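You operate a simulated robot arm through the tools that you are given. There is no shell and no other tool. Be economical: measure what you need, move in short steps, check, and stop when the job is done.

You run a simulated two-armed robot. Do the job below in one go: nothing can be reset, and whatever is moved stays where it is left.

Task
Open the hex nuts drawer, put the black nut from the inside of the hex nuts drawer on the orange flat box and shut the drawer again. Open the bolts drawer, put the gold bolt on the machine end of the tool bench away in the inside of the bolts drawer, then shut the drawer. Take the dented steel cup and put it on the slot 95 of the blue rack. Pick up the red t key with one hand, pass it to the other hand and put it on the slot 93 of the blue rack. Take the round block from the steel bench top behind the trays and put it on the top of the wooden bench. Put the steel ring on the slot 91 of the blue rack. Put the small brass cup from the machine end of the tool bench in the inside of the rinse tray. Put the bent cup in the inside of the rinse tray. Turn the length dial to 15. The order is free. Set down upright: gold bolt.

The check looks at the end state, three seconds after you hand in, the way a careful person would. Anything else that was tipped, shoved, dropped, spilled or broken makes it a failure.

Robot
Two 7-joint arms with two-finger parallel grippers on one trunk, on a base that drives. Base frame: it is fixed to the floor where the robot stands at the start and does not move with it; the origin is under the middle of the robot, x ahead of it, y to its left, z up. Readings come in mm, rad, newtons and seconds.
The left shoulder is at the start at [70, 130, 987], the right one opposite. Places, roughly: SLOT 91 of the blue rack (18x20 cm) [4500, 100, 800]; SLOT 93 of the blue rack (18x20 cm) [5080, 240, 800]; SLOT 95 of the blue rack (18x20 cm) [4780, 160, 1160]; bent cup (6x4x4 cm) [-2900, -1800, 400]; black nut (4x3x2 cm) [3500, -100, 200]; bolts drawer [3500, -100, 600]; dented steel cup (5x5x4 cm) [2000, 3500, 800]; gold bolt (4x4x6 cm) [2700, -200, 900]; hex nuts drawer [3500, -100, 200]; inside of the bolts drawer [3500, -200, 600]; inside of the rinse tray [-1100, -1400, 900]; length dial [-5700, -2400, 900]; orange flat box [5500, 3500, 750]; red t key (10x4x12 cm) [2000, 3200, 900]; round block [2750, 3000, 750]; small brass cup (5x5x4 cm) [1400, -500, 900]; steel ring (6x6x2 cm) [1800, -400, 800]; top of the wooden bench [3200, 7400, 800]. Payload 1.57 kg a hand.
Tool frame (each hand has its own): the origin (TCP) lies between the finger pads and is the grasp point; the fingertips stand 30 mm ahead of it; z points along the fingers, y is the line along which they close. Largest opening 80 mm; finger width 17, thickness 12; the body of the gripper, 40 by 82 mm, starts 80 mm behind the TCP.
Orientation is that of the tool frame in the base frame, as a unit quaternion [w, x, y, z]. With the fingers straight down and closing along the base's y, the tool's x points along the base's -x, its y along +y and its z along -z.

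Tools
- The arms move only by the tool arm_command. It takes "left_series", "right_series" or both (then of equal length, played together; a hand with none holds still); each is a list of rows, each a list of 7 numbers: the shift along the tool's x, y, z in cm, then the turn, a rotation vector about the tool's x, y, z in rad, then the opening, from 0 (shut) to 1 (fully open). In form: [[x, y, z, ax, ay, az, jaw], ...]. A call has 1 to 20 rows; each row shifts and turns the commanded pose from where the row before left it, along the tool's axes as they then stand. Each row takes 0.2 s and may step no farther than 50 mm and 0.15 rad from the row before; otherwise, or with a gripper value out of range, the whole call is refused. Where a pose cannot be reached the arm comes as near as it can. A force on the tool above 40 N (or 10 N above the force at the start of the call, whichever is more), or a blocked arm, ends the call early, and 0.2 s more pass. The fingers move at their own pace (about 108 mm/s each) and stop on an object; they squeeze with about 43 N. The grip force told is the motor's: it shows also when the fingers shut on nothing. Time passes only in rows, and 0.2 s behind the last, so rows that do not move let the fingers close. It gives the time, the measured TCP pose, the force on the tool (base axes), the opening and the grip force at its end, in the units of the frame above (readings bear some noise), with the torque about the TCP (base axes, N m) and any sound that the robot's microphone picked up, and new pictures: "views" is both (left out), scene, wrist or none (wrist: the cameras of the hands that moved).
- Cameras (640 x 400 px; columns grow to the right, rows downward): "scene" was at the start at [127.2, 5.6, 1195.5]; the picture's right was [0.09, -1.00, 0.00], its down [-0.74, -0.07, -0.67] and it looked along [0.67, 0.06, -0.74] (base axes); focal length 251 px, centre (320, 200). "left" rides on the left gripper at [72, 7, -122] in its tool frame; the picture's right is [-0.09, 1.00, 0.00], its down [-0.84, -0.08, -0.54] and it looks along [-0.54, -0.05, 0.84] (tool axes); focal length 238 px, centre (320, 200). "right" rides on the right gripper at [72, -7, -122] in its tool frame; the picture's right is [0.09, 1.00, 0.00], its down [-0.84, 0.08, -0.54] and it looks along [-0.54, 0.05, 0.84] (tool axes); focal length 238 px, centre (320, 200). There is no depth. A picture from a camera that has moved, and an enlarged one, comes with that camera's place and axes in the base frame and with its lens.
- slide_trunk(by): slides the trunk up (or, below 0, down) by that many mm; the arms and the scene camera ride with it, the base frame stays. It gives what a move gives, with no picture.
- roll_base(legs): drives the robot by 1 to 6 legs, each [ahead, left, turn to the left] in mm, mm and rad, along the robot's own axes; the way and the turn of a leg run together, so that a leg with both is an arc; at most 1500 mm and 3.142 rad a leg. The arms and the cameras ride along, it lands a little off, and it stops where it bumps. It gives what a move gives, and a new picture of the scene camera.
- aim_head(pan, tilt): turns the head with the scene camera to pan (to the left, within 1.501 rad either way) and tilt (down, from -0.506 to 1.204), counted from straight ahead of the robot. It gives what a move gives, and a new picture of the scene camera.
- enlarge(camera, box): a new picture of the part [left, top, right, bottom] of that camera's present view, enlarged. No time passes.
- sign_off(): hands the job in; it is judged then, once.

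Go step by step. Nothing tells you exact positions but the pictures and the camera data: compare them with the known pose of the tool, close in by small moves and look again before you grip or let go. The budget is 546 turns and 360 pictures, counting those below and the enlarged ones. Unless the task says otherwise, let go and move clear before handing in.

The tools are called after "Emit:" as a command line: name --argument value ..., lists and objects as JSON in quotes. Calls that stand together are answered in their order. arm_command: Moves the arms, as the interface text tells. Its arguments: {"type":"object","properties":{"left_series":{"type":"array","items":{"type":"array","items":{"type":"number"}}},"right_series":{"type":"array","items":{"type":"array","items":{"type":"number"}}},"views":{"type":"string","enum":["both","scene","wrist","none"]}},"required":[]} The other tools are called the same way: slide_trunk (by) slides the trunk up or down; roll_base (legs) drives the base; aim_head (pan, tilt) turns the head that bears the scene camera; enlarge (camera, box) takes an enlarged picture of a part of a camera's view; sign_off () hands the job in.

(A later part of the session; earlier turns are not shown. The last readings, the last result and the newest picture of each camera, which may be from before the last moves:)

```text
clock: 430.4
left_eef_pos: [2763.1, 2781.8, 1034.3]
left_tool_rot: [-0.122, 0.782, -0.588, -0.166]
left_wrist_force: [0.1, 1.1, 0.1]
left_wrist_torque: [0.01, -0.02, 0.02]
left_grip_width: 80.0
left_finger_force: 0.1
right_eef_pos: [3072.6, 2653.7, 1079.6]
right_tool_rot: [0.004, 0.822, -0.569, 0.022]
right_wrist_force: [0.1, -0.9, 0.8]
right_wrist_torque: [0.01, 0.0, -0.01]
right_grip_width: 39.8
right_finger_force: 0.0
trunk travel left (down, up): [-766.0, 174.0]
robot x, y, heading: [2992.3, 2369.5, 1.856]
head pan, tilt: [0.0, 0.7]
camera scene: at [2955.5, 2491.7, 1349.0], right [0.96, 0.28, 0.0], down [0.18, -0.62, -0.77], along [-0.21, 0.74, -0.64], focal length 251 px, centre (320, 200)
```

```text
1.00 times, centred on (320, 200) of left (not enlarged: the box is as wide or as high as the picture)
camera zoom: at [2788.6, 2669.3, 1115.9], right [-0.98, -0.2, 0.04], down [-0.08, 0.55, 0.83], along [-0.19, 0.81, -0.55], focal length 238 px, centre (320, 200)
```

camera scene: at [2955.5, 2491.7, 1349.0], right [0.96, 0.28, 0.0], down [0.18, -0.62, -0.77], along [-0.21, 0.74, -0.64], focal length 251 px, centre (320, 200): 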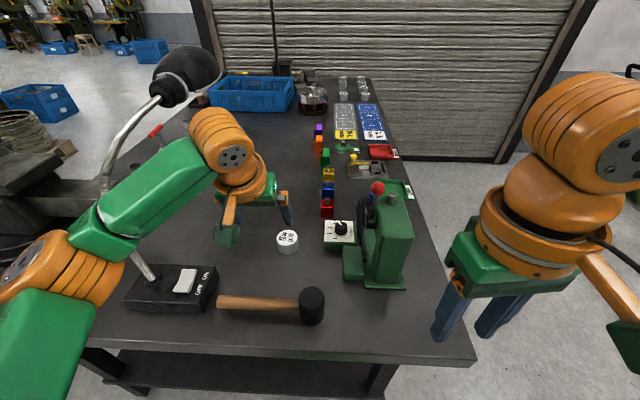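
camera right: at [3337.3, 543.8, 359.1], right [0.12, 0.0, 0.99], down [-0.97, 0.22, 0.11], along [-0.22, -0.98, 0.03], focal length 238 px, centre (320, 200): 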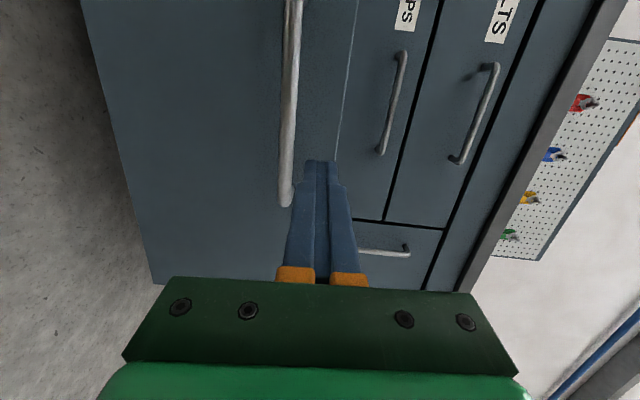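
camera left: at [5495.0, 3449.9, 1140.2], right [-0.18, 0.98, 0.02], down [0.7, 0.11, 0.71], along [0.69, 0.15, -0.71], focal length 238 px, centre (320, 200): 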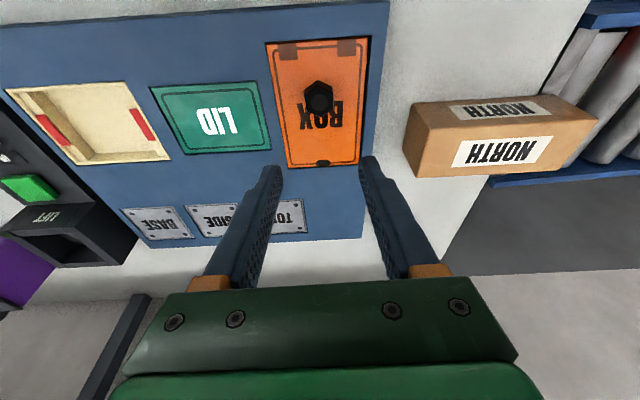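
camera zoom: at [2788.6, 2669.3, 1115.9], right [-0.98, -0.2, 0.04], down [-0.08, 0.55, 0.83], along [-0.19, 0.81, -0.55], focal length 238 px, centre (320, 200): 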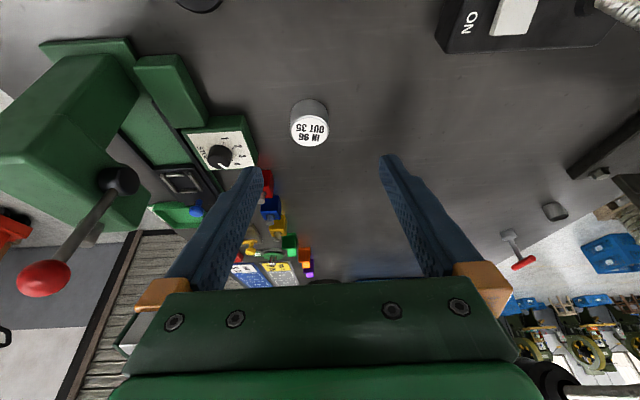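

Careful: a gooseneck lamp stands near my left elbow. I'll shift the base right so the left arm reaches straighter and stays clear, then align.

Emit:
roll_base --legs '[[0, -120, 0]]'

Emit:
arm_command --left_series '[[0, 4, 0, 0, 0, 0, 1], [0, 4, 0, 0, 0, 0, 1], [0, 3, 0, 0, 0, 0, 1]]' --views "scene"

```text
clock: 431.6
left_eef_pos: [2877.8, 2816.4, 1032.4]
left_tool_rot: [-0.121, 0.783, -0.587, -0.164]
left_wrist_force: [0.0, -1.0, -0.8]
left_wrist_torque: [0.03, -0.04, 0.01]
left_grip_width: 79.9
left_finger_force: 0.1
right_eef_pos: [3187.4, 2686.3, 1080.1]
right_tool_rot: [0.003, 0.82, -0.571, 0.023]
right_wrist_force: [-0.3, 0.3, -0.1]
right_wrist_torque: [0.01, -0.05, 0.0]
right_grip_width: 40.2
right_finger_force: 0.0
trunk travel left (down, up): [-766.0, 174.0]
robot x, y, heading: [3110.1, 2397.1, 1.852]
head pan, tilt: [0.0, 0.7]
camera scene: at [3067.3, 2526.0, 1348.8], right [0.96, 0.28, 0.0], down [0.18, -0.62, -0.76], along [-0.21, 0.74, -0.64], focal length 251 px, centre (320, 200)
```

scene: 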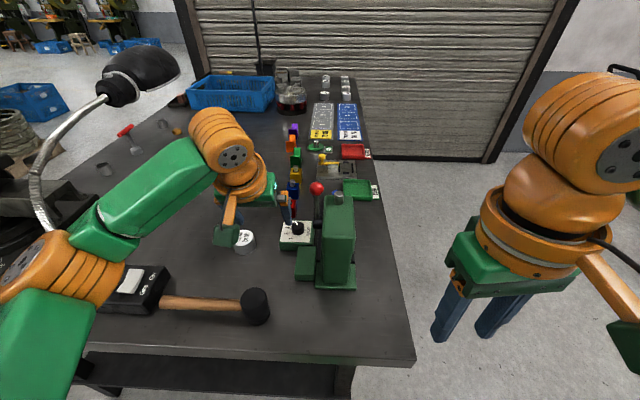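

```text
clock: 432.4
left_eef_pos: [2771.4, 2785.4, 1032.3]
left_tool_rot: [-0.121, 0.783, -0.588, -0.167]
left_wrist_force: [0.1, 0.1, -0.7]
left_wrist_torque: [0.01, 0.01, -0.03]
left_grip_width: 80.2
left_finger_force: 0.1
right_eef_pos: [3187.5, 2686.8, 1080.8]
right_tool_rot: [0.004, 0.82, -0.572, 0.023]
right_wrist_force: [-0.7, -0.1, -0.2]
right_wrist_torque: [0.0, 0.0, 0.0]
right_grip_width: 40.0
right_finger_force: 0.1
trunk travel left (down, up): [-766.0, 174.0]
robot x, y, heading: [3106.5, 2397.1, 1.851]
head pan, tilt: [0.0, 0.7]
camera scene: at [3069.9, 2526.7, 1348.8], right [0.96, 0.28, 0.0], down [0.18, -0.62, -0.76], along [-0.21, 0.73, -0.64], focal length 251 px, centre (320, 200)
```

scene: 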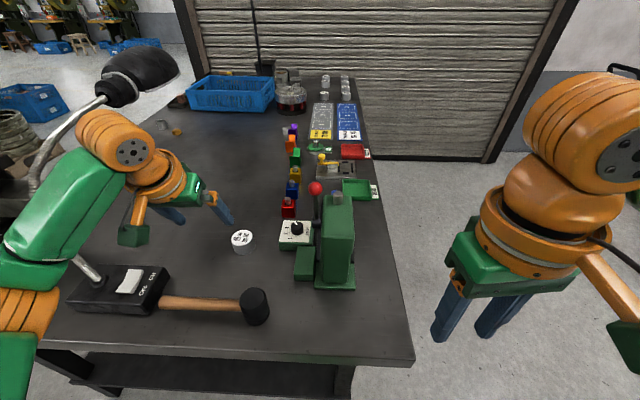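

Clear so far. Advance the base 70 mm and the hand over the block.

Emit:
roll_base --legs '[[70, 0, 0]]'

Emit:
arm_command --left_series '[[-3.7, 0, 1.5, 0, 0, 0, 1], [-2.8, 0, 1.2, 0, 0, 0, 1], [0, 0, 0, 0, 0, 0, 1]]' --views "both"

```text
clock: 433.4
left_eef_pos: [2753.4, 2848.6, 1034.6]
left_tool_rot: [-0.123, 0.782, -0.588, -0.167]
left_wrist_force: [0.3, 0.1, -0.2]
left_wrist_torque: [0.01, -0.01, 0.0]
left_grip_width: 79.9
left_finger_force: 0.1
right_eef_pos: [3169.2, 2750.7, 1082.3]
right_tool_rot: [0.002, 0.821, -0.571, 0.021]
right_wrist_force: [0.0, -0.2, -0.3]
right_wrist_torque: [0.03, 0.02, 0.0]
right_grip_width: 40.0
right_finger_force: 0.0
trunk travel left (down, up): [-766.0, 174.0]
robot x, y, heading: [3088.3, 2463.2, 1.853]
head pan, tilt: [0.0, 0.7]
camera scene: at [3052.5, 2588.1, 1349.4], right [0.96, 0.28, 0.0], down [0.18, -0.62, -0.77], along [-0.21, 0.74, -0.64], focal length 251 px, centre (320, 200)
```

scene: 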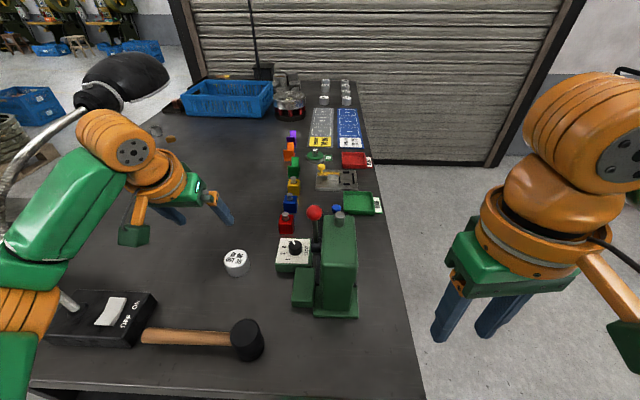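

```text
clock: 434.2
left_eef_pos: [2731.5, 2921.0, 1034.9]
left_tool_rot: [-0.122, 0.782, -0.588, -0.167]
left_wrist_force: [0.8, 0.7, 0.2]
left_wrist_torque: [0.04, 0.0, 0.0]
left_grip_width: 79.9
left_finger_force: 0.1
right_eef_pos: [3168.4, 2754.6, 1080.4]
right_tool_rot: [0.005, 0.821, -0.571, 0.023]
right_wrist_force: [-0.1, -0.5, -0.5]
right_wrist_torque: [-0.02, -0.01, -0.01]
right_grip_width: 40.1
right_finger_force: 0.1
trunk travel left (down, up): [-766.0, 174.0]
robot x, y, heading: [3091.0, 2466.7, 1.853]
head pan, tilt: [0.0, 0.7]
camera scene: at [3050.4, 2593.4, 1348.8], right [0.96, 0.28, 0.0], down [0.18, -0.62, -0.76], along [-0.21, 0.73, -0.64], focal length 251 px, centre (320, 200)
camera left: at [2757.1, 2809.1, 1117.0], right [-0.98, -0.2, 0.04], down [-0.07, 0.55, 0.83], along [-0.19, 0.81, -0.55], focal length 238 px, centre (320, 200)
```

scene: 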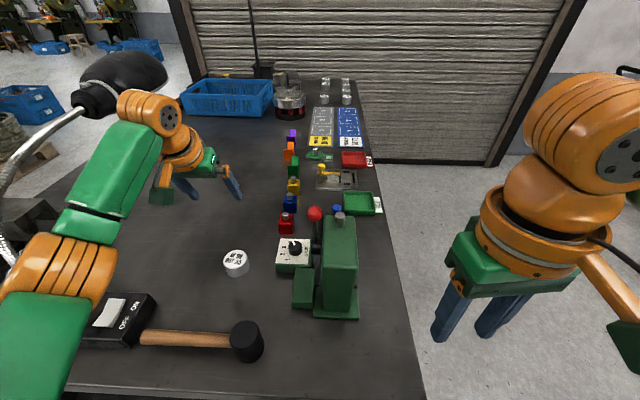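
left: 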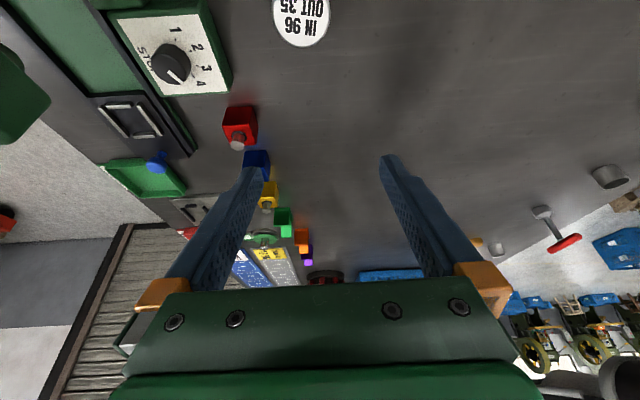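

Triangulated the block at (2740, 2908), top z≈823. Adjusting and lowering most of the way.

Emit:
arm_command --left_series '[[2.2, -0.7, -0.9, 0, 0, 0, 1], [1.65, 0, 3.9, 0, 0, 0, 1], [1.65, 0, 3.9, 0, 0, 0, 1], [1.65, 0, 3.9, 0, 0, 0, 1], [1.2, 0, 2.8, 0, 0, 0, 1], [0, 0, 0, 0, 0, 0, 1]]' --views "wrist"

```text
clock: 435.6
left_eef_pos: [2745.2, 2899.0, 874.3]
left_tool_rot: [-0.122, 0.782, -0.589, -0.165]
left_wrist_force: [-0.1, -0.1, 0.4]
left_wrist_torque: [0.01, 0.0, 0.02]
left_grip_width: 80.2
left_finger_force: 0.0
right_eef_pos: [3168.1, 2754.0, 1079.7]
right_tool_rot: [0.003, 0.821, -0.571, 0.022]
right_wrist_force: [-1.5, 0.5, -0.1]
right_wrist_torque: [-0.02, 0.02, 0.04]
right_grip_width: 40.0
right_finger_force: 0.1
trunk travel left (down, up): [-766.0, 174.0]
robot x, y, heading: [3089.0, 2464.0, 1.85]
head pan, tilt: [0.0, 0.7]
camera left: at [2769.6, 2787.2, 956.4], right [-0.98, -0.2, 0.04], down [-0.07, 0.55, 0.83], along [-0.19, 0.81, -0.55], focal length 238 px, centre (320, 200)
```

left: 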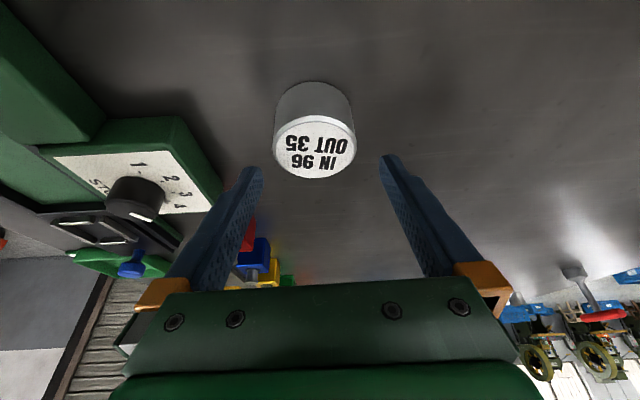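

Well aligned; lowering around the block and gripping.

Emit:
arm_command --left_series '[[-0.4, -0.2, 0.2, 0, 0, 0, 1], [0.97, 0, 2.3, 0, 0, 0, 1], [0.8, 0, 1.8, 0, 0, 0, 1], [0, 0, 0, 0, 0, 0, 1], [0, 0, 0, 0, 0, 0, 0.5], [0, 0, 0, 0, 0, 0, 0], [0, 0, 0, 0, 0, 0, 0]]' --views "wrist"

```text
clock: 437.2
left_eef_pos: [2745.5, 2904.5, 832.1]
left_tool_rot: [-0.123, 0.782, -0.589, -0.165]
left_wrist_force: [1.2, 0.3, 1.8]
left_wrist_torque: [0.08, -0.13, -0.01]
left_grip_width: 56.8
left_finger_force: 43.1
right_eef_pos: [3171.0, 2753.6, 1079.9]
right_tool_rot: [0.004, 0.82, -0.571, 0.021]
right_wrist_force: [0.8, -0.1, 0.0]
right_wrist_torque: [-0.01, 0.05, 0.05]
right_grip_width: 39.8
right_finger_force: 0.0
trunk travel left (down, up): [-766.0, 174.0]
robot x, y, heading: [3088.4, 2463.4, 1.85]
head pan, tilt: [0.0, 0.7]
camera left: at [2770.9, 2792.5, 913.3], right [-0.98, -0.2, 0.04], down [-0.07, 0.55, 0.83], along [-0.19, 0.81, -0.55], focal length 238 px, centre (320, 200)
```

left: 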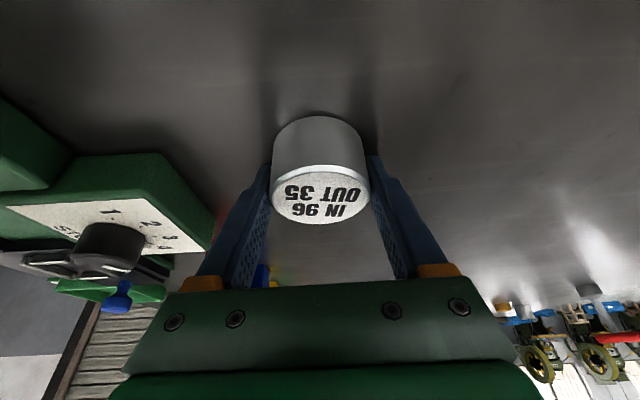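

Block gripped (57 mm). Lifting, then backing straight out before folding the arm.

Emit:
arm_command --left_series '[[-1.9, 0, -4.5, 0, 0, 0, 0], [-1.9, 0, -4.5, 0, 0, 0, 0], [-1.9, 0, -4.5, 0, 0, 0, 0], [-1.9, 0, -4.5, 0, 0, 0, 0]]' --views "none"

Emit:
roll_base --legs '[[-600, 0, 0]]'

Emit:
arm_command --left_series '[[4, -2.5, -1.5, 0, 0, 0, 0], [4, -2.5, -1.5, 0, 0, 0, 0], [4, -2.5, -1.5, 0, 0, 0, 0], [4, 0, -1.5, 0, 0, 0, 0]]' --views "scene"

```text
clock: 438.2
left_eef_pos: [2749.2, 2903.4, 1026.7]
left_tool_rot: [-0.121, 0.782, -0.588, -0.166]
left_wrist_force: [-0.3, -0.3, -2.8]
left_wrist_torque: [0.01, 0.02, 0.0]
left_grip_width: 56.8
left_finger_force: 42.9
right_eef_pos: [3169.7, 2753.8, 1081.0]
right_tool_rot: [0.005, 0.82, -0.572, 0.021]
right_wrist_force: [0.1, -0.3, 0.2]
right_wrist_torque: [0.02, -0.01, -0.01]
right_grip_width: 39.7
right_finger_force: 0.0
trunk travel left (down, up): [-766.0, 174.0]
robot x, y, heading: [3091.8, 2467.2, 1.852]
head pan, tilt: [0.0, 0.7]
```

```text
clock: 441.6
left_eef_pos: [2912.4, 2324.0, 1024.5]
left_tool_rot: [-0.12, 0.785, -0.585, -0.166]
left_wrist_force: [0.0, -0.5, -3.2]
left_wrist_torque: [0.0, -0.04, 0.0]
left_grip_width: 57.3
left_finger_force: 43.6
right_eef_pos: [3334.4, 2177.8, 1080.1]
right_tool_rot: [0.004, 0.822, -0.569, 0.023]
right_wrist_force: [0.1, 0.2, -0.2]
right_wrist_torque: [0.0, -0.01, 0.01]
right_grip_width: 39.7
right_finger_force: 0.1
trunk travel left (down, up): [-766.0, 174.0]
robot x, y, heading: [3261.6, 1887.0, 1.86]
head pan, tilt: [0.0, 0.7]
camera scene: at [3217.7, 2016.6, 1348.6], right [0.96, 0.28, 0.0], down [0.18, -0.62, -0.76], along [-0.22, 0.73, -0.65], focal length 251 px, centre (320, 200)
```

scene: 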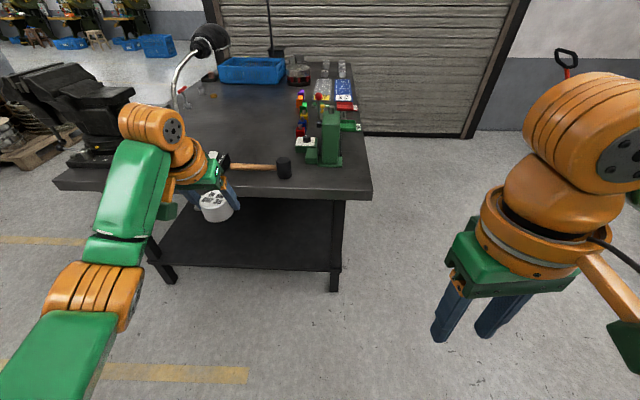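

```text
clock: 442.6
left_eef_pos: [3035.5, 2180.9, 1015.6]
left_tool_rot: [-0.121, 0.783, -0.587, -0.165]
left_wrist_force: [0.5, 0.0, -1.4]
left_wrist_torque: [0.02, 0.0, -0.01]
left_grip_width: 57.0
left_finger_force: 42.5
right_eef_pos: [3336.1, 2175.2, 1079.5]
right_tool_rot: [0.003, 0.822, -0.569, 0.021]
right_wrist_force: [0.2, -1.0, -0.6]
right_wrist_torque: [0.01, 0.01, 0.0]
right_grip_width: 40.0
right_finger_force: 0.0
trunk travel left (down, up): [-766.0, 174.0]
robot x, y, heading: [3260.3, 1886.6, 1.856]
head pan, tilt: [0.0, 0.7]
camera scene: at [3218.2, 2013.4, 1348.9], right [0.96, 0.28, 0.0], down [0.18, -0.62, -0.77], along [-0.22, 0.73, -0.64], focal length 251 px, centre (320, 200)
```

scene: 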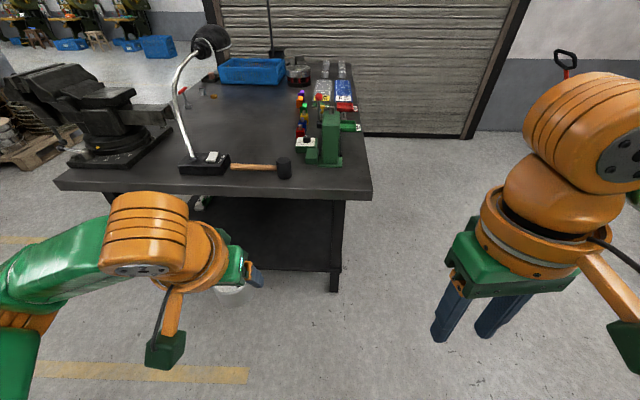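

Turn to face +y and slide west to the open lane, then look ahead.

Emit:
roll_base --legs '[[0, 0, -0.285], [0, 1500, 0], [0, 850, 0]]'

Emit:
aim_head --pan 0 --tilt 0.25

```text
clock: 455.1
left_eef_pos: [767.8, 2200.7, 1014.2]
left_tool_rot: [-0.143, 0.696, -0.688, -0.148]
left_wrist_force: [-0.4, -0.5, -1.8]
left_wrist_torque: [-0.01, 0.0, 0.03]
left_grip_width: 56.7
left_finger_force: 43.0
right_eef_pos: [1055.9, 2111.8, 1079.6]
right_tool_rot: [0.008, 0.737, -0.676, 0.022]
right_wrist_force: [0.6, -0.5, 0.3]
right_wrist_torque: [0.02, 0.01, 0.02]
right_grip_width: 39.8
right_finger_force: 0.0
trunk travel left (down, up): [-766.0, 174.0]
robot x, y, heading: [903.8, 1855.0, 1.586]
head pan, tilt: [0.0, 0.7]
camera scene: at [899.8, 1987.7, 1348.7], right [1.0, 0.01, 0.0], down [0.01, -0.64, -0.76], along [-0.01, 0.76, -0.64], focal length 251 px, centre (320, 200)
```

scene: 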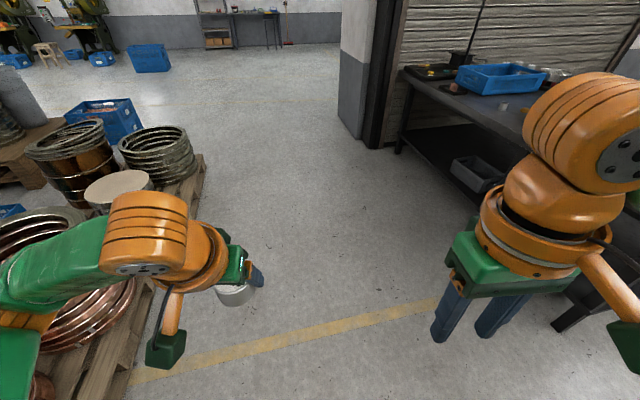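

```text
clock: 456.0
left_eef_pos: [766.9, 2199.2, 1014.5]
left_tool_rot: [-0.143, 0.696, -0.688, -0.148]
left_wrist_force: [-0.4, -0.6, -2.0]
left_wrist_torque: [0.01, -0.02, 0.03]
left_grip_width: 56.9
left_finger_force: 43.1
right_eef_pos: [1054.7, 2110.4, 1080.9]
right_tool_rot: [0.007, 0.737, -0.676, 0.021]
right_wrist_force: [-0.2, -0.4, -0.3]
right_wrist_torque: [0.02, -0.02, -0.02]
right_grip_width: 39.8
right_finger_force: 0.0
trunk travel left (down, up): [-766.0, 174.0]
robot x, y, heading: [904.1, 1855.7, 1.579]
head pan, tilt: [0.0, 0.25]
camera scene: at [898.8, 1996.2, 1389.5], right [1.0, 0.01, 0.0], down [0.0, -0.25, -0.97], along [-0.01, 0.97, -0.25], focal length 251 px, centre (320, 200)
```

scene: 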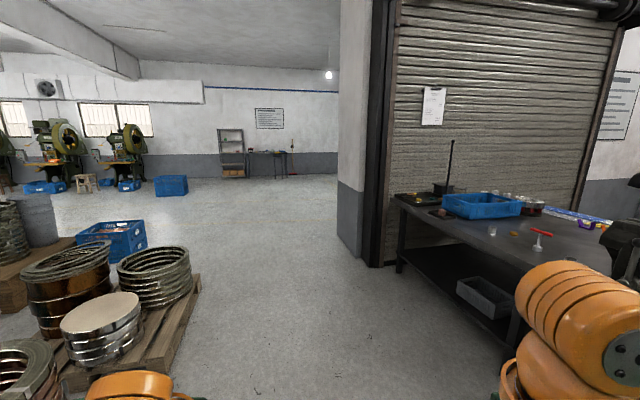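

The lane ahead is clear. Driving through past the pillar and looking right for the wooden bench.

Emit:
roll_base --legs '[[0, 80, 0], [1500, 0, 0], [1500, 0, 0], [700, 0, 0]]'

Emit:
aim_head --pan -0.9 --tilt 0.25

```text
clock: 472.9
left_eef_pos: [662.8, 5484.8, 1018.5]
left_tool_rot: [0.163, -0.677, 0.703, 0.144]
left_wrist_force: [1.3, 0.1, -2.1]
left_wrist_torque: [-0.05, 0.07, 0.06]
left_grip_width: 56.8
left_finger_force: 43.1
right_eef_pos: [940.9, 5380.1, 1088.0]
right_tool_rot: [-0.005, 0.722, -0.692, 0.024]
right_wrist_force: [0.6, 1.2, -1.0]
right_wrist_torque: [-0.03, 0.09, 0.01]
right_grip_width: 40.3
right_finger_force: 0.1
trunk travel left (down, up): [-766.0, 174.0]
robot x, y, heading: [794.2, 5146.5, 1.534]
head pan, tilt: [0.0, 0.25]
stopped in leg 4: the robot was blocked; the commanded pose is now the measured one
camera scene: at [721.0, 5272.9, 1393.0], right [1.0, -0.04, 0.06], down [0.05, -0.24, -0.97], along [0.05, 0.97, -0.23], focal length 251 px, centre (320, 200)
```

scene: 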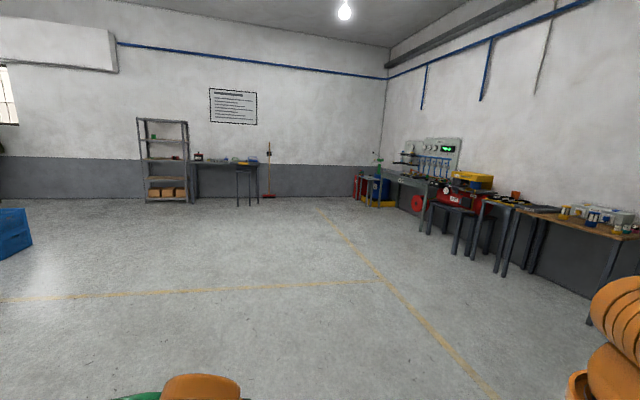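

```text
clock: 474.1
left_eef_pos: [662.3, 5484.3, 1018.6]
left_tool_rot: [0.162, -0.678, 0.702, 0.143]
left_wrist_force: [0.0, -0.2, -2.5]
left_wrist_torque: [0.03, 0.02, 0.0]
left_grip_width: 56.7
left_finger_force: 43.1
right_eef_pos: [941.6, 5381.7, 1085.3]
right_tool_rot: [-0.003, 0.722, -0.692, 0.025]
right_wrist_force: [-0.5, -0.2, 0.5]
right_wrist_torque: [0.01, 0.04, 0.0]
right_grip_width: 40.0
right_finger_force: 0.1
trunk travel left (down, up): [-766.0, 174.0]
robot x, y, heading: [787.8, 5144.0, 1.543]
head pan, tilt: [-0.901, 0.25]
camera scene: at [790.9, 5236.9, 1395.5], right [0.6, -0.8, 0.03], down [-0.14, -0.14, -0.98], along [0.79, 0.58, -0.2], focal length 251 px, centre (320, 200)
```

scene: 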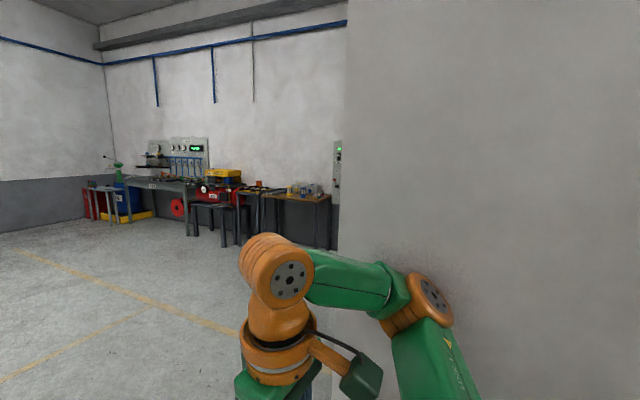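

My right elbow touched the pillar. Backing slightly left to clear it.

Emit:
roll_base --legs '[[-60, 0, 0], [0, 300, 0]]'

Emit:
roll_base --legs '[[0, 0, 0.03], [1200, 0, 0]]'

```text
clock: 474.9
left_eef_pos: [694.6, 5490.3, 1017.9]
left_tool_rot: [-0.149, 0.702, -0.677, -0.163]
left_wrist_force: [0.5, 0.4, -1.9]
left_wrist_torque: [-0.02, 0.02, 0.0]
left_grip_width: 57.2
left_finger_force: 42.7
right_eef_pos: [974.2, 5388.9, 1073.6]
right_tool_rot: [0.008, 0.721, -0.693, 0.005]
right_wrist_force: [0.0, 0.7, 0.1]
right_wrist_torque: [-0.04, -0.01, -0.02]
right_grip_width: 39.7
right_finger_force: 0.1
trunk travel left (down, up): [-766.0, 174.0]
robot x, y, heading: [785.5, 5147.2, 1.57]
head pan, tilt: [-0.901, 0.25]
stopped in leg 1: the robot was blocked; the commanded pose is now the measured one
camera scene: at [765.6, 5243.6, 1397.1], right [0.62, -0.78, 0.04], down [-0.13, -0.15, -0.98], along [0.77, 0.61, -0.19], focal length 251 px, centre (320, 200)
```

scene: 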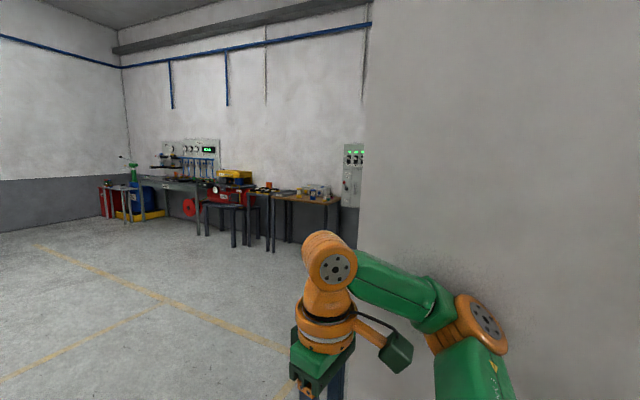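

```text
clock: 475.6
left_eef_pos: [744.4, 5495.4, 1013.2]
left_tool_rot: [-0.128, 0.706, -0.665, -0.209]
left_wrist_force: [0.8, -1.7, -2.7]
left_wrist_torque: [0.02, -0.01, -0.02]
left_grip_width: 56.8
left_finger_force: 43.4
right_eef_pos: [1046.5, 5391.7, 1050.4]
right_tool_rot: [-0.03, -0.655, 0.755, 0.008]
right_wrist_force: [-1.6, -0.9, -0.1]
right_wrist_torque: [0.02, -0.07, -0.01]
right_grip_width: 39.8
right_finger_force: 0.1
trunk travel left (down, up): [-766.0, 174.0]
robot x, y, heading: [784.7, 5154.9, 1.59]
head pan, tilt: [-0.901, 0.25]
stopped in leg 1: the robot was blocked; the commanded pose is now the measured one
camera scene: at [763.1, 5249.4, 1395.5], right [0.64, -0.77, 0.04], down [-0.13, -0.15, -0.98], along [0.76, 0.62, -0.19], focal length 251 px, centre (320, 200)
```

scene: 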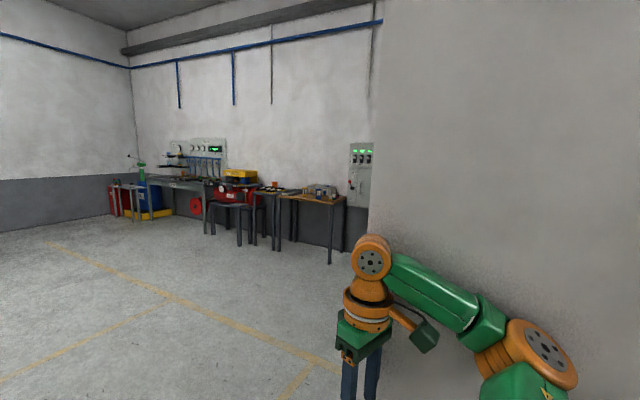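

Emit:
roll_base --legs '[[0, 250, 0]]'

```text
clock: 476.3
left_eef_pos: [684.1, 5506.8, 1019.9]
left_tool_rot: [0.164, -0.665, 0.678, 0.265]
left_wrist_force: [-2.4, 1.9, -3.5]
left_wrist_torque: [0.02, -0.07, -0.04]
left_grip_width: 57.0
left_finger_force: 43.2
right_eef_pos: [1038.0, 5403.4, 1032.9]
right_tool_rot: [0.002, -0.585, 0.809, -0.049]
right_wrist_force: [1.5, 0.0, -4.2]
right_wrist_torque: [0.03, 0.11, -0.03]
right_grip_width: 39.9
right_finger_force: 0.1
trunk travel left (down, up): [-766.0, 174.0]
robot x, y, heading: [770.3, 5173.9, 1.682]
head pan, tilt: [-0.901, 0.25]
stopped in leg 1: the robot was blocked; the commanded pose is now the measured one
camera scene: at [631.7, 5251.6, 1401.1], right [0.7, -0.71, 0.08], down [-0.03, -0.15, -0.99], along [0.71, 0.69, -0.13], focal length 251 px, centre (320, 200)
```

scene: 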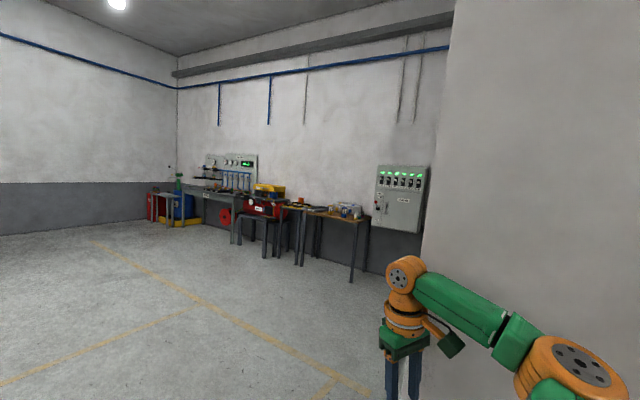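

The robot is leaning; something low is obstructing. Let me look down on both sides.

Emit:
aim_head --pan -1.4 --tilt 1.1

Emit:
aim_head --pan 1.2 --tilt 1.1

```text
clock: 477.5
left_eef_pos: [714.0, 5535.6, 1010.9]
left_tool_rot: [-0.11, 0.723, -0.628, -0.266]
left_wrist_force: [0.4, 0.1, -2.3]
left_wrist_torque: [-0.02, 0.01, -0.01]
left_grip_width: 56.9
left_finger_force: 42.9
right_eef_pos: [1051.6, 5494.0, 1019.4]
right_tool_rot: [-0.042, -0.657, 0.753, 0.003]
right_wrist_force: [0.1, -0.1, -0.5]
right_wrist_torque: [-0.02, 0.0, 0.05]
right_grip_width: 39.9
right_finger_force: 0.0
trunk travel left (down, up): [-766.0, 174.0]
robot x, y, heading: [766.1, 5205.2, 1.791]
head pan, tilt: [-1.4, 1.1]
camera scene: at [721.9, 5248.2, 1324.9], right [0.39, -0.92, 0.0], down [-0.79, -0.33, -0.52], along [0.48, 0.2, -0.85], focal length 251 px, centre (320, 200)
```

scene: 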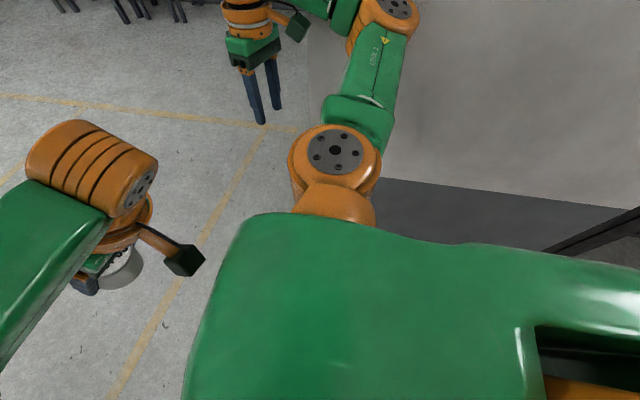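

```text
clock: 479.8
left_eef_pos: [713.1, 5537.9, 1010.6]
left_tool_rot: [-0.111, 0.721, -0.63, -0.267]
left_wrist_force: [-0.1, -0.1, -2.3]
left_wrist_torque: [0.04, -0.03, 0.0]
left_grip_width: 56.8
left_finger_force: 42.7
right_eef_pos: [1054.1, 5495.1, 1019.7]
right_tool_rot: [-0.04, -0.655, 0.754, 0.0]
right_wrist_force: [-1.0, 0.2, -0.1]
right_wrist_torque: [0.06, 0.01, -0.04]
right_grip_width: 40.0
right_finger_force: 0.1
trunk travel left (down, up): [-766.0, 174.0]
robot x, y, heading: [763.2, 5205.6, 1.793]
head pan, tilt: [1.201, 1.1]
camera scene: at [600.7, 5234.7, 1316.7], right [0.14, 0.99, 0.03], down [0.91, -0.12, -0.39], along [-0.39, 0.09, -0.92], focal length 251 px, centre (320, 200)
```

scene: 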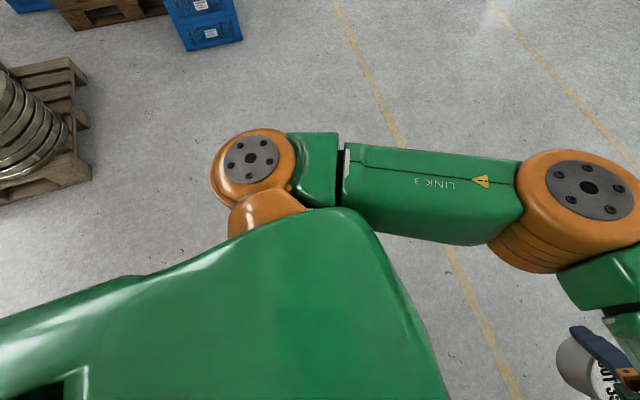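

Emit:
roll_base --legs '[[0, 200, 0]]'

```text
clock: 480.6
left_eef_pos: [639.9, 5613.6, 1005.7]
left_tool_rot: [-0.063, 0.767, -0.561, -0.305]
left_wrist_force: [0.5, -0.2, -1.5]
left_wrist_torque: [0.05, -0.04, -0.07]
left_grip_width: 56.6
left_finger_force: 43.4
right_eef_pos: [1072.1, 5556.7, 969.0]
right_tool_rot: [-0.061, -0.697, 0.714, -0.024]
right_wrist_force: [-4.2, 1.4, 0.1]
right_wrist_torque: [-0.09, -0.51, 0.08]
right_grip_width: 40.0
right_finger_force: 0.0
trunk travel left (down, up): [-766.0, 174.0]
robot x, y, heading: [747.8, 5227.4, 1.882]
head pan, tilt: [1.201, 1.1]
stopped in leg 1: the robot was blocked; the commanded pose is now the measured one
camera scene: at [596.4, 5250.4, 1317.0], right [0.06, 1.0, 0.02], down [0.91, -0.04, -0.4], along [-0.4, 0.04, -0.91], focal length 251 px, centre (320, 200)
```

scene: 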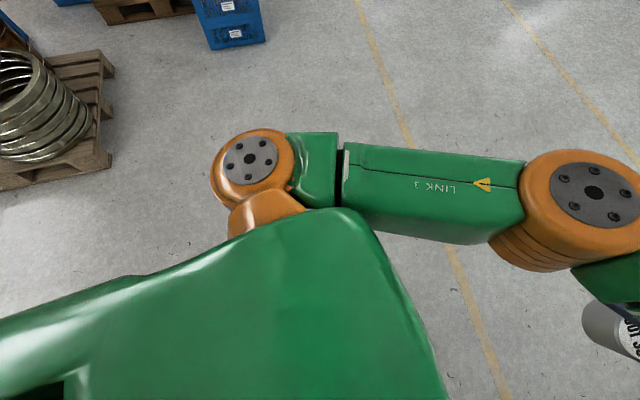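

Emit:
aim_head --pan -1.45 --tilt 0.75

```text
clock: 482.9
left_eef_pos: [660.7, 5608.1, 1002.1]
left_tool_rot: [-0.06, 0.77, -0.56, -0.3]
left_wrist_force: [0.4, 0.2, -2.6]
left_wrist_torque: [0.02, -0.01, -0.01]
left_grip_width: 56.9
left_finger_force: 43.8
right_eef_pos: [1053.2, 5592.9, 977.4]
right_tool_rot: [-0.066, -0.705, 0.706, -0.011]
right_wrist_force: [0.0, -0.9, -0.2]
right_wrist_torque: [-0.01, 0.0, 0.01]
right_grip_width: 40.2
right_finger_force: 0.0
trunk travel left (down, up): [-766.0, 174.0]
robot x, y, heading: [747.9, 5242.3, 1.945]
head pan, tilt: [-1.45, 0.75]
camera scene: at [758.2, 5308.8, 1347.1], right [0.47, -0.88, 0.0], down [-0.58, -0.31, -0.76], along [0.67, 0.36, -0.65], focal length 251 px, centre (320, 200)
```

scene: 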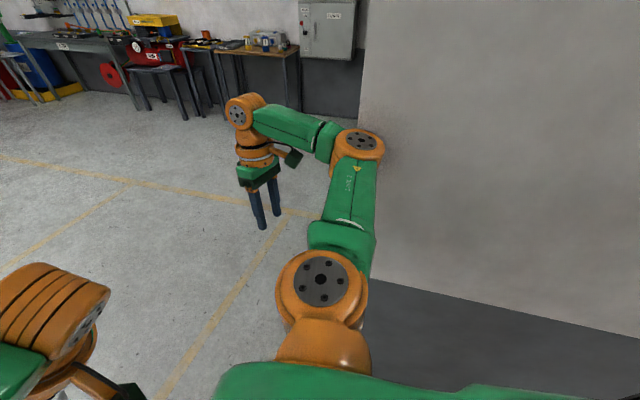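

The elbow is past the pillar's corner, so I must move diagonally forward-left.

Emit:
roll_base --legs '[[150, 140, 0]]'

```text
clock: 484.5
left_eef_pos: [550.7, 5709.4, 998.6]
left_tool_rot: [-0.058, 0.742, -0.593, -0.307]
left_wrist_force: [0.2, 0.0, -2.9]
left_wrist_torque: [-0.02, -0.02, -0.01]
left_grip_width: 56.9
left_finger_force: 42.9
right_eef_pos: [939.4, 5662.1, 960.4]
right_tool_rot: [-0.083, -0.677, 0.732, -0.002]
right_wrist_force: [0.9, -1.0, -0.2]
right_wrist_torque: [0.03, 0.02, -0.01]
right_grip_width: 39.9
right_finger_force: 0.1
trunk travel left (down, up): [-766.0, 174.0]
robot x, y, heading: [578.3, 5328.0, 1.864]
head pan, tilt: [-1.45, 0.75]
camera scene: at [637.3, 5406.8, 1344.5], right [0.4, -0.92, 0.0], down [-0.63, -0.27, -0.73], along [0.67, 0.29, -0.68], focal length 251 px, centre (320, 200)
```

scene: 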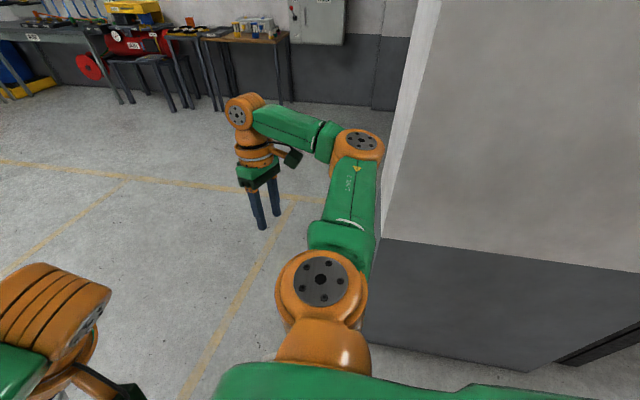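

Free of the pillar. The wooden table is ahead to the right; driving around toward it.

Emit:
roll_base --legs '[[800, 0, 0], [0, 0, -1.594], [1300, 250, 0]]'

Emit:
aim_head --pan 0 --tilt 0.45

```text
clock: 498.8
left_eef_pos: [1869.2, 6778.3, 999.1]
left_tool_rot: [0.253, -0.124, 0.942, 0.181]
left_wrist_force: [-0.1, -0.2, -3.5]
left_wrist_torque: [0.03, -0.01, -0.02]
left_grip_width: 56.8
left_finger_force: 43.0
right_eef_pos: [1837.0, 6388.4, 960.9]
right_tool_rot: [-0.061, 0.019, 0.996, 0.056]
right_wrist_force: [-0.3, 0.4, 0.0]
right_wrist_torque: [-0.01, -0.01, -0.01]
right_grip_width: 39.9
right_finger_force: 0.1
trunk travel left (down, up): [-766.0, 174.0]
robot x, y, heading: [1487.4, 6737.8, 0.332]
head pan, tilt: [-1.45, 0.75]
camera scene: at [1570.6, 6677.5, 1344.5], right [-0.9, -0.44, 0.0], down [-0.3, 0.61, -0.73], along [0.32, -0.66, -0.68], focal length 251 px, centre (320, 200)
```

scene: 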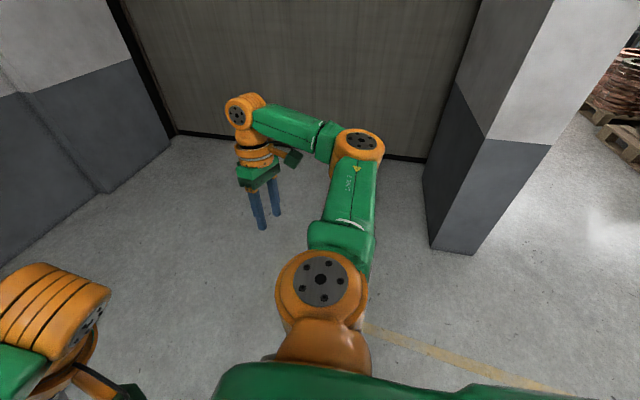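

```text
clock: 500.3
left_eef_pos: [1869.5, 6778.4, 998.2]
left_tool_rot: [0.254, -0.123, 0.942, 0.181]
left_wrist_force: [-0.6, 0.4, -1.8]
left_wrist_torque: [-0.02, 0.01, 0.03]
left_grip_width: 56.9
left_finger_force: 43.2
right_eef_pos: [1836.1, 6387.8, 959.9]
right_tool_rot: [-0.062, 0.019, 0.996, 0.056]
right_wrist_force: [-0.4, 0.1, 0.0]
right_wrist_torque: [0.0, -0.02, 0.02]
right_grip_width: 39.8
right_finger_force: 0.1
trunk travel left (down, up): [-766.0, 174.0]
robot x, y, heading: [1487.0, 6739.5, 0.325]
head pan, tilt: [0.0, 0.45]
camera scene: at [1621.7, 6782.0, 1370.9], right [0.33, -0.95, 0.0], down [-0.41, -0.14, -0.9], along [0.85, 0.29, -0.44], focal length 251 px, centre (320, 200)
```

scene: 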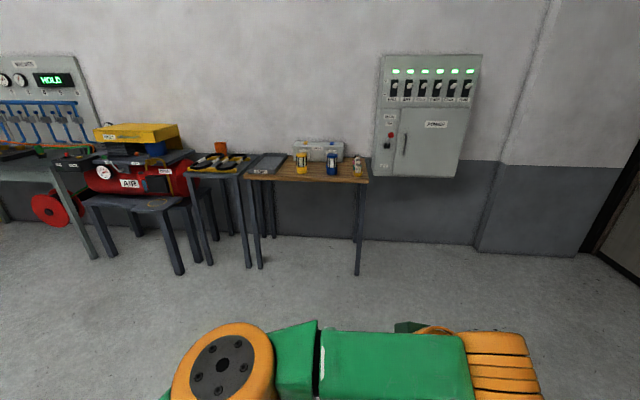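

The wooden table with some bottles is ahead. My arms got deflected by the pillar, so I'll first restore the block's upright orientation, and zoom on the table.

Emit:
arm_command --left_series '[[0, 0, 0, 0.086, 0.053, -0.038, 0], [0, 0, 0, 0.086, 0.053, -0.038, 0], [0, 0, 0, 0.086, 0.052, -0.037, 0], [0, 0, 0, 0, 0, 0, 0]]' --views "none"

Emit:
enlarge --camera "scene" --box '[180, 120, 400, 220]'

```text
clock: 501.3
left_eef_pos: [1868.1, 6777.7, 997.1]
left_tool_rot: [0.202, -0.156, 0.966, 0.033]
left_wrist_force: [1.4, 0.3, -2.3]
left_wrist_torque: [-0.04, 0.0, 0.0]
left_grip_width: 56.8
left_finger_force: 42.9
right_eef_pos: [1837.0, 6389.0, 959.7]
right_tool_rot: [-0.061, 0.018, 0.996, 0.055]
right_wrist_force: [-0.2, -0.2, -0.1]
right_wrist_torque: [0.01, 0.01, 0.01]
right_grip_width: 40.0
right_finger_force: 0.0
trunk travel left (down, up): [-766.0, 174.0]
robot x, y, heading: [1491.1, 6736.3, 0.328]
head pan, tilt: [0.0, 0.45]
```

```text
2.91 times, centred on (290, 170) of scene
camera zoom: at [1621.6, 6782.0, 1370.9], right [0.33, -0.95, 0.0], down [-0.41, -0.14, -0.9], along [0.85, 0.29, -0.44], focal length 731 px, centre (407, 287)
```

zoom: 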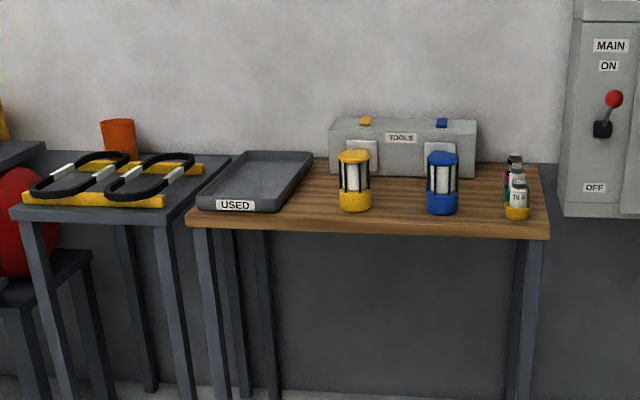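

I'll place it on the front strip between the yellow and blue lanterns. Shift the hand left and drive closer.

Emit:
arm_command --left_series '[[0, 5, 0, 0, 0, 0, 0], [0, 5, 0, 0, 0, 0, 0], [0, 5, 0, 0, 0, 0, 0], [0, 1, 0, 0, 0, 0, 0]]' --views "none"

Emit:
roll_base --legs '[[900, -50, -0.05]]'

Emit:
enlarge --camera "scene" --box '[160, 150, 480, 350]'

```text
clock: 502.3
left_eef_pos: [1819.2, 6931.4, 997.9]
left_tool_rot: [0.203, -0.156, 0.966, 0.032]
left_wrist_force: [0.3, 0.3, -2.1]
left_wrist_torque: [-0.02, -0.05, -0.01]
left_grip_width: 56.9
left_finger_force: 43.4
right_eef_pos: [1837.3, 6389.6, 959.8]
right_tool_rot: [-0.061, 0.019, 0.996, 0.056]
right_wrist_force: [0.8, -0.9, -0.3]
right_wrist_torque: [0.0, -0.01, -0.01]
right_grip_width: 40.1
right_finger_force: 0.0
trunk travel left (down, up): [-766.0, 174.0]
robot x, y, heading: [1489.6, 6735.8, 0.328]
head pan, tilt: [0.0, 0.45]
```

```text
clock: 507.1
left_eef_pos: [2701.1, 7140.9, 998.4]
left_tool_rot: [0.204, -0.133, 0.969, 0.028]
left_wrist_force: [0.7, -0.1, -1.9]
left_wrist_torque: [0.0, 0.04, 0.0]
left_grip_width: 57.1
left_finger_force: 43.2
right_eef_pos: [2692.8, 6598.4, 960.1]
right_tool_rot: [-0.059, 0.044, 0.996, 0.058]
right_wrist_force: [-0.5, 0.3, 0.3]
right_wrist_torque: [-0.02, -0.01, -0.01]
right_grip_width: 39.8
right_finger_force: 0.0
trunk travel left (down, up): [-766.0, 174.0]
robot x, y, heading: [2358.6, 6963.2, 0.279]
head pan, tilt: [0.0, 0.45]
camera scene: at [2496.4, 7001.4, 1371.0], right [0.28, -0.96, 0.0], down [-0.42, -0.12, -0.9], along [0.86, 0.25, -0.44], focal length 251 px, centre (320, 200)
```

scene: 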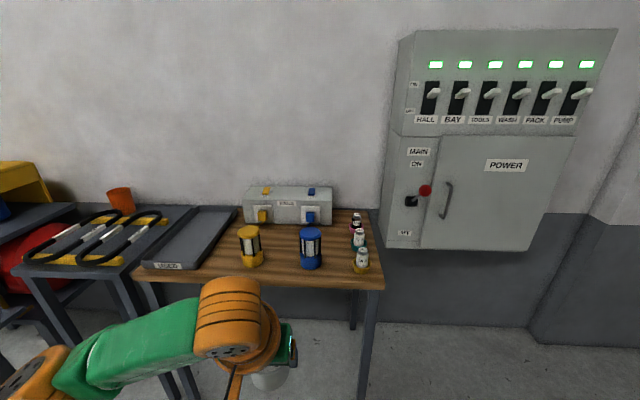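

```text
2.00 times, centred on (320, 250) of scene
camera zoom: at [2496.4, 7001.4, 1371.0], right [0.28, -0.96, 0.0], down [-0.42, -0.12, -0.9], along [0.86, 0.25, -0.44], focal length 503 px, centre (320, 100)
```

zoom: 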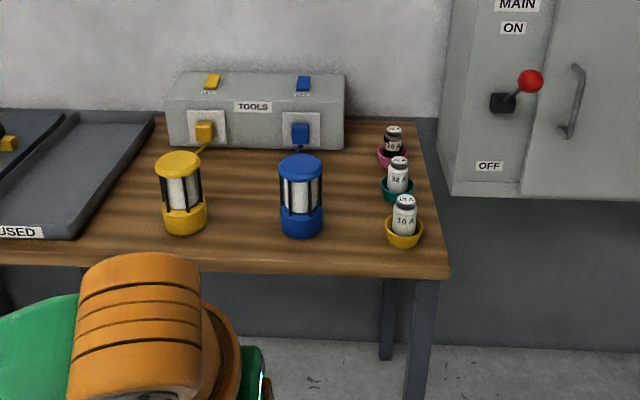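

There's more room between the USED tray and the yellow lantern. Moving left and forward to target that spot (~(3043, 7500)).

Emit:
roll_base --legs '[[0, 250, 0], [350, 0, 0]]'

Emit:
enlarge --camera "left" --box '[0, 0, 640, 400]'

```text
clock: 510.7
left_eef_pos: [2965.5, 7470.1, 999.1]
left_tool_rot: [0.204, -0.129, 0.97, 0.028]
left_wrist_force: [-0.2, 0.2, -2.8]
left_wrist_torque: [0.03, 0.02, 0.03]
left_grip_width: 57.0
left_finger_force: 43.0
right_eef_pos: [2953.6, 6928.8, 960.2]
right_tool_rot: [-0.058, 0.048, 0.995, 0.058]
right_wrist_force: [0.0, 0.4, 0.1]
right_wrist_torque: [-0.01, 0.0, 0.02]
right_grip_width: 39.9
right_finger_force: 0.0
trunk travel left (down, up): [-766.0, 174.0]
robot x, y, heading: [2627.2, 7294.9, 0.273]
head pan, tilt: [0.0, 0.45]
camera scene: at [2760.8, 7333.3, 1371.1], right [0.27, -0.96, 0.0], down [-0.42, -0.12, -0.9], along [0.87, 0.24, -0.43], focal length 251 px, centre (320, 200)
```

scene: 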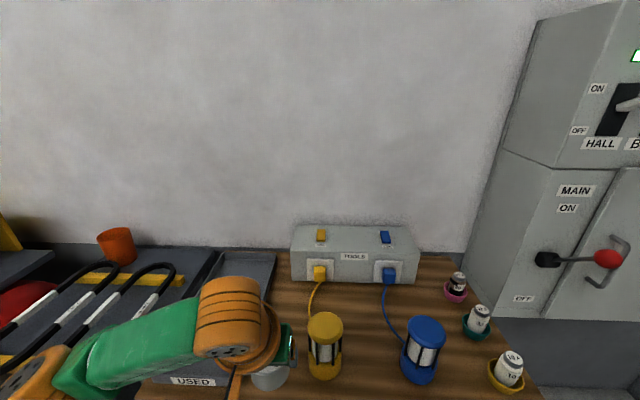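

```text
1.00 times, centred on (320, 200) of left (not enlarged: the box is as wide or as high as the picture)
camera zoom: at [2853.3, 7447.3, 1080.5], right [-0.18, 0.98, 0.04], down [0.55, 0.07, 0.83], along [0.82, 0.17, -0.55], focal length 238 px, centre (320, 200)
```

zoom: 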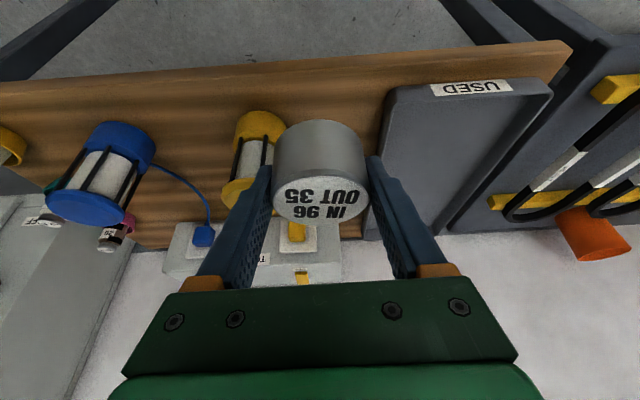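

Moving 75 mm forward and 16 mm left, then lowering 90 mm and checking.

Emit:
arm_command --left_series '[[-3.4, 0.8, 1.5, 0, 0, 0, 0], [-3.4, 0.8, 1.5, 0, 0, 0, 0], [1.8, 0, 4.1, 0, 0, 0, 0], [1.8, 0, 4.1, 0, 0, 0, 0], [0, 0, 0, 0, 0, 0, 0]]' --views "wrist"

```text
clock: 511.9
left_eef_pos: [3035.0, 7506.2, 907.2]
left_tool_rot: [0.203, -0.128, 0.97, 0.027]
left_wrist_force: [-0.9, 1.2, -2.5]
left_wrist_torque: [0.0, 0.0, 0.0]
left_grip_width: 57.0
left_finger_force: 43.1
right_eef_pos: [2954.1, 6927.4, 960.9]
right_tool_rot: [-0.06, 0.048, 0.995, 0.057]
right_wrist_force: [1.3, 0.3, 1.0]
right_wrist_torque: [0.02, -0.01, -0.01]
right_grip_width: 40.0
right_finger_force: 0.0
trunk travel left (down, up): [-766.0, 174.0]
robot x, y, heading: [2623.8, 7298.9, 0.279]
head pan, tilt: [0.0, 0.45]
camera left: at [2922.1, 7483.1, 989.9], right [-0.18, 0.98, 0.04], down [0.55, 0.07, 0.83], along [0.82, 0.17, -0.55], focal length 238 px, centre (320, 200)
```

left: 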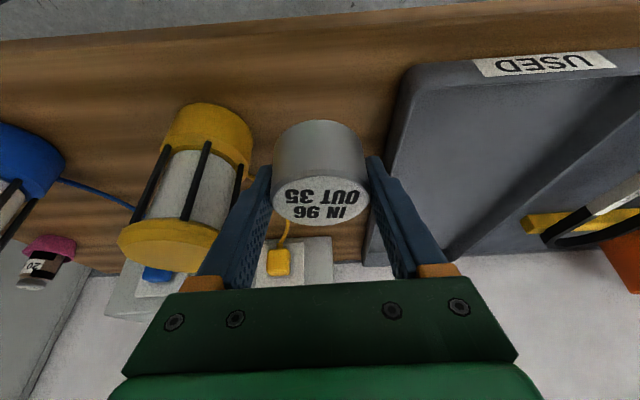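

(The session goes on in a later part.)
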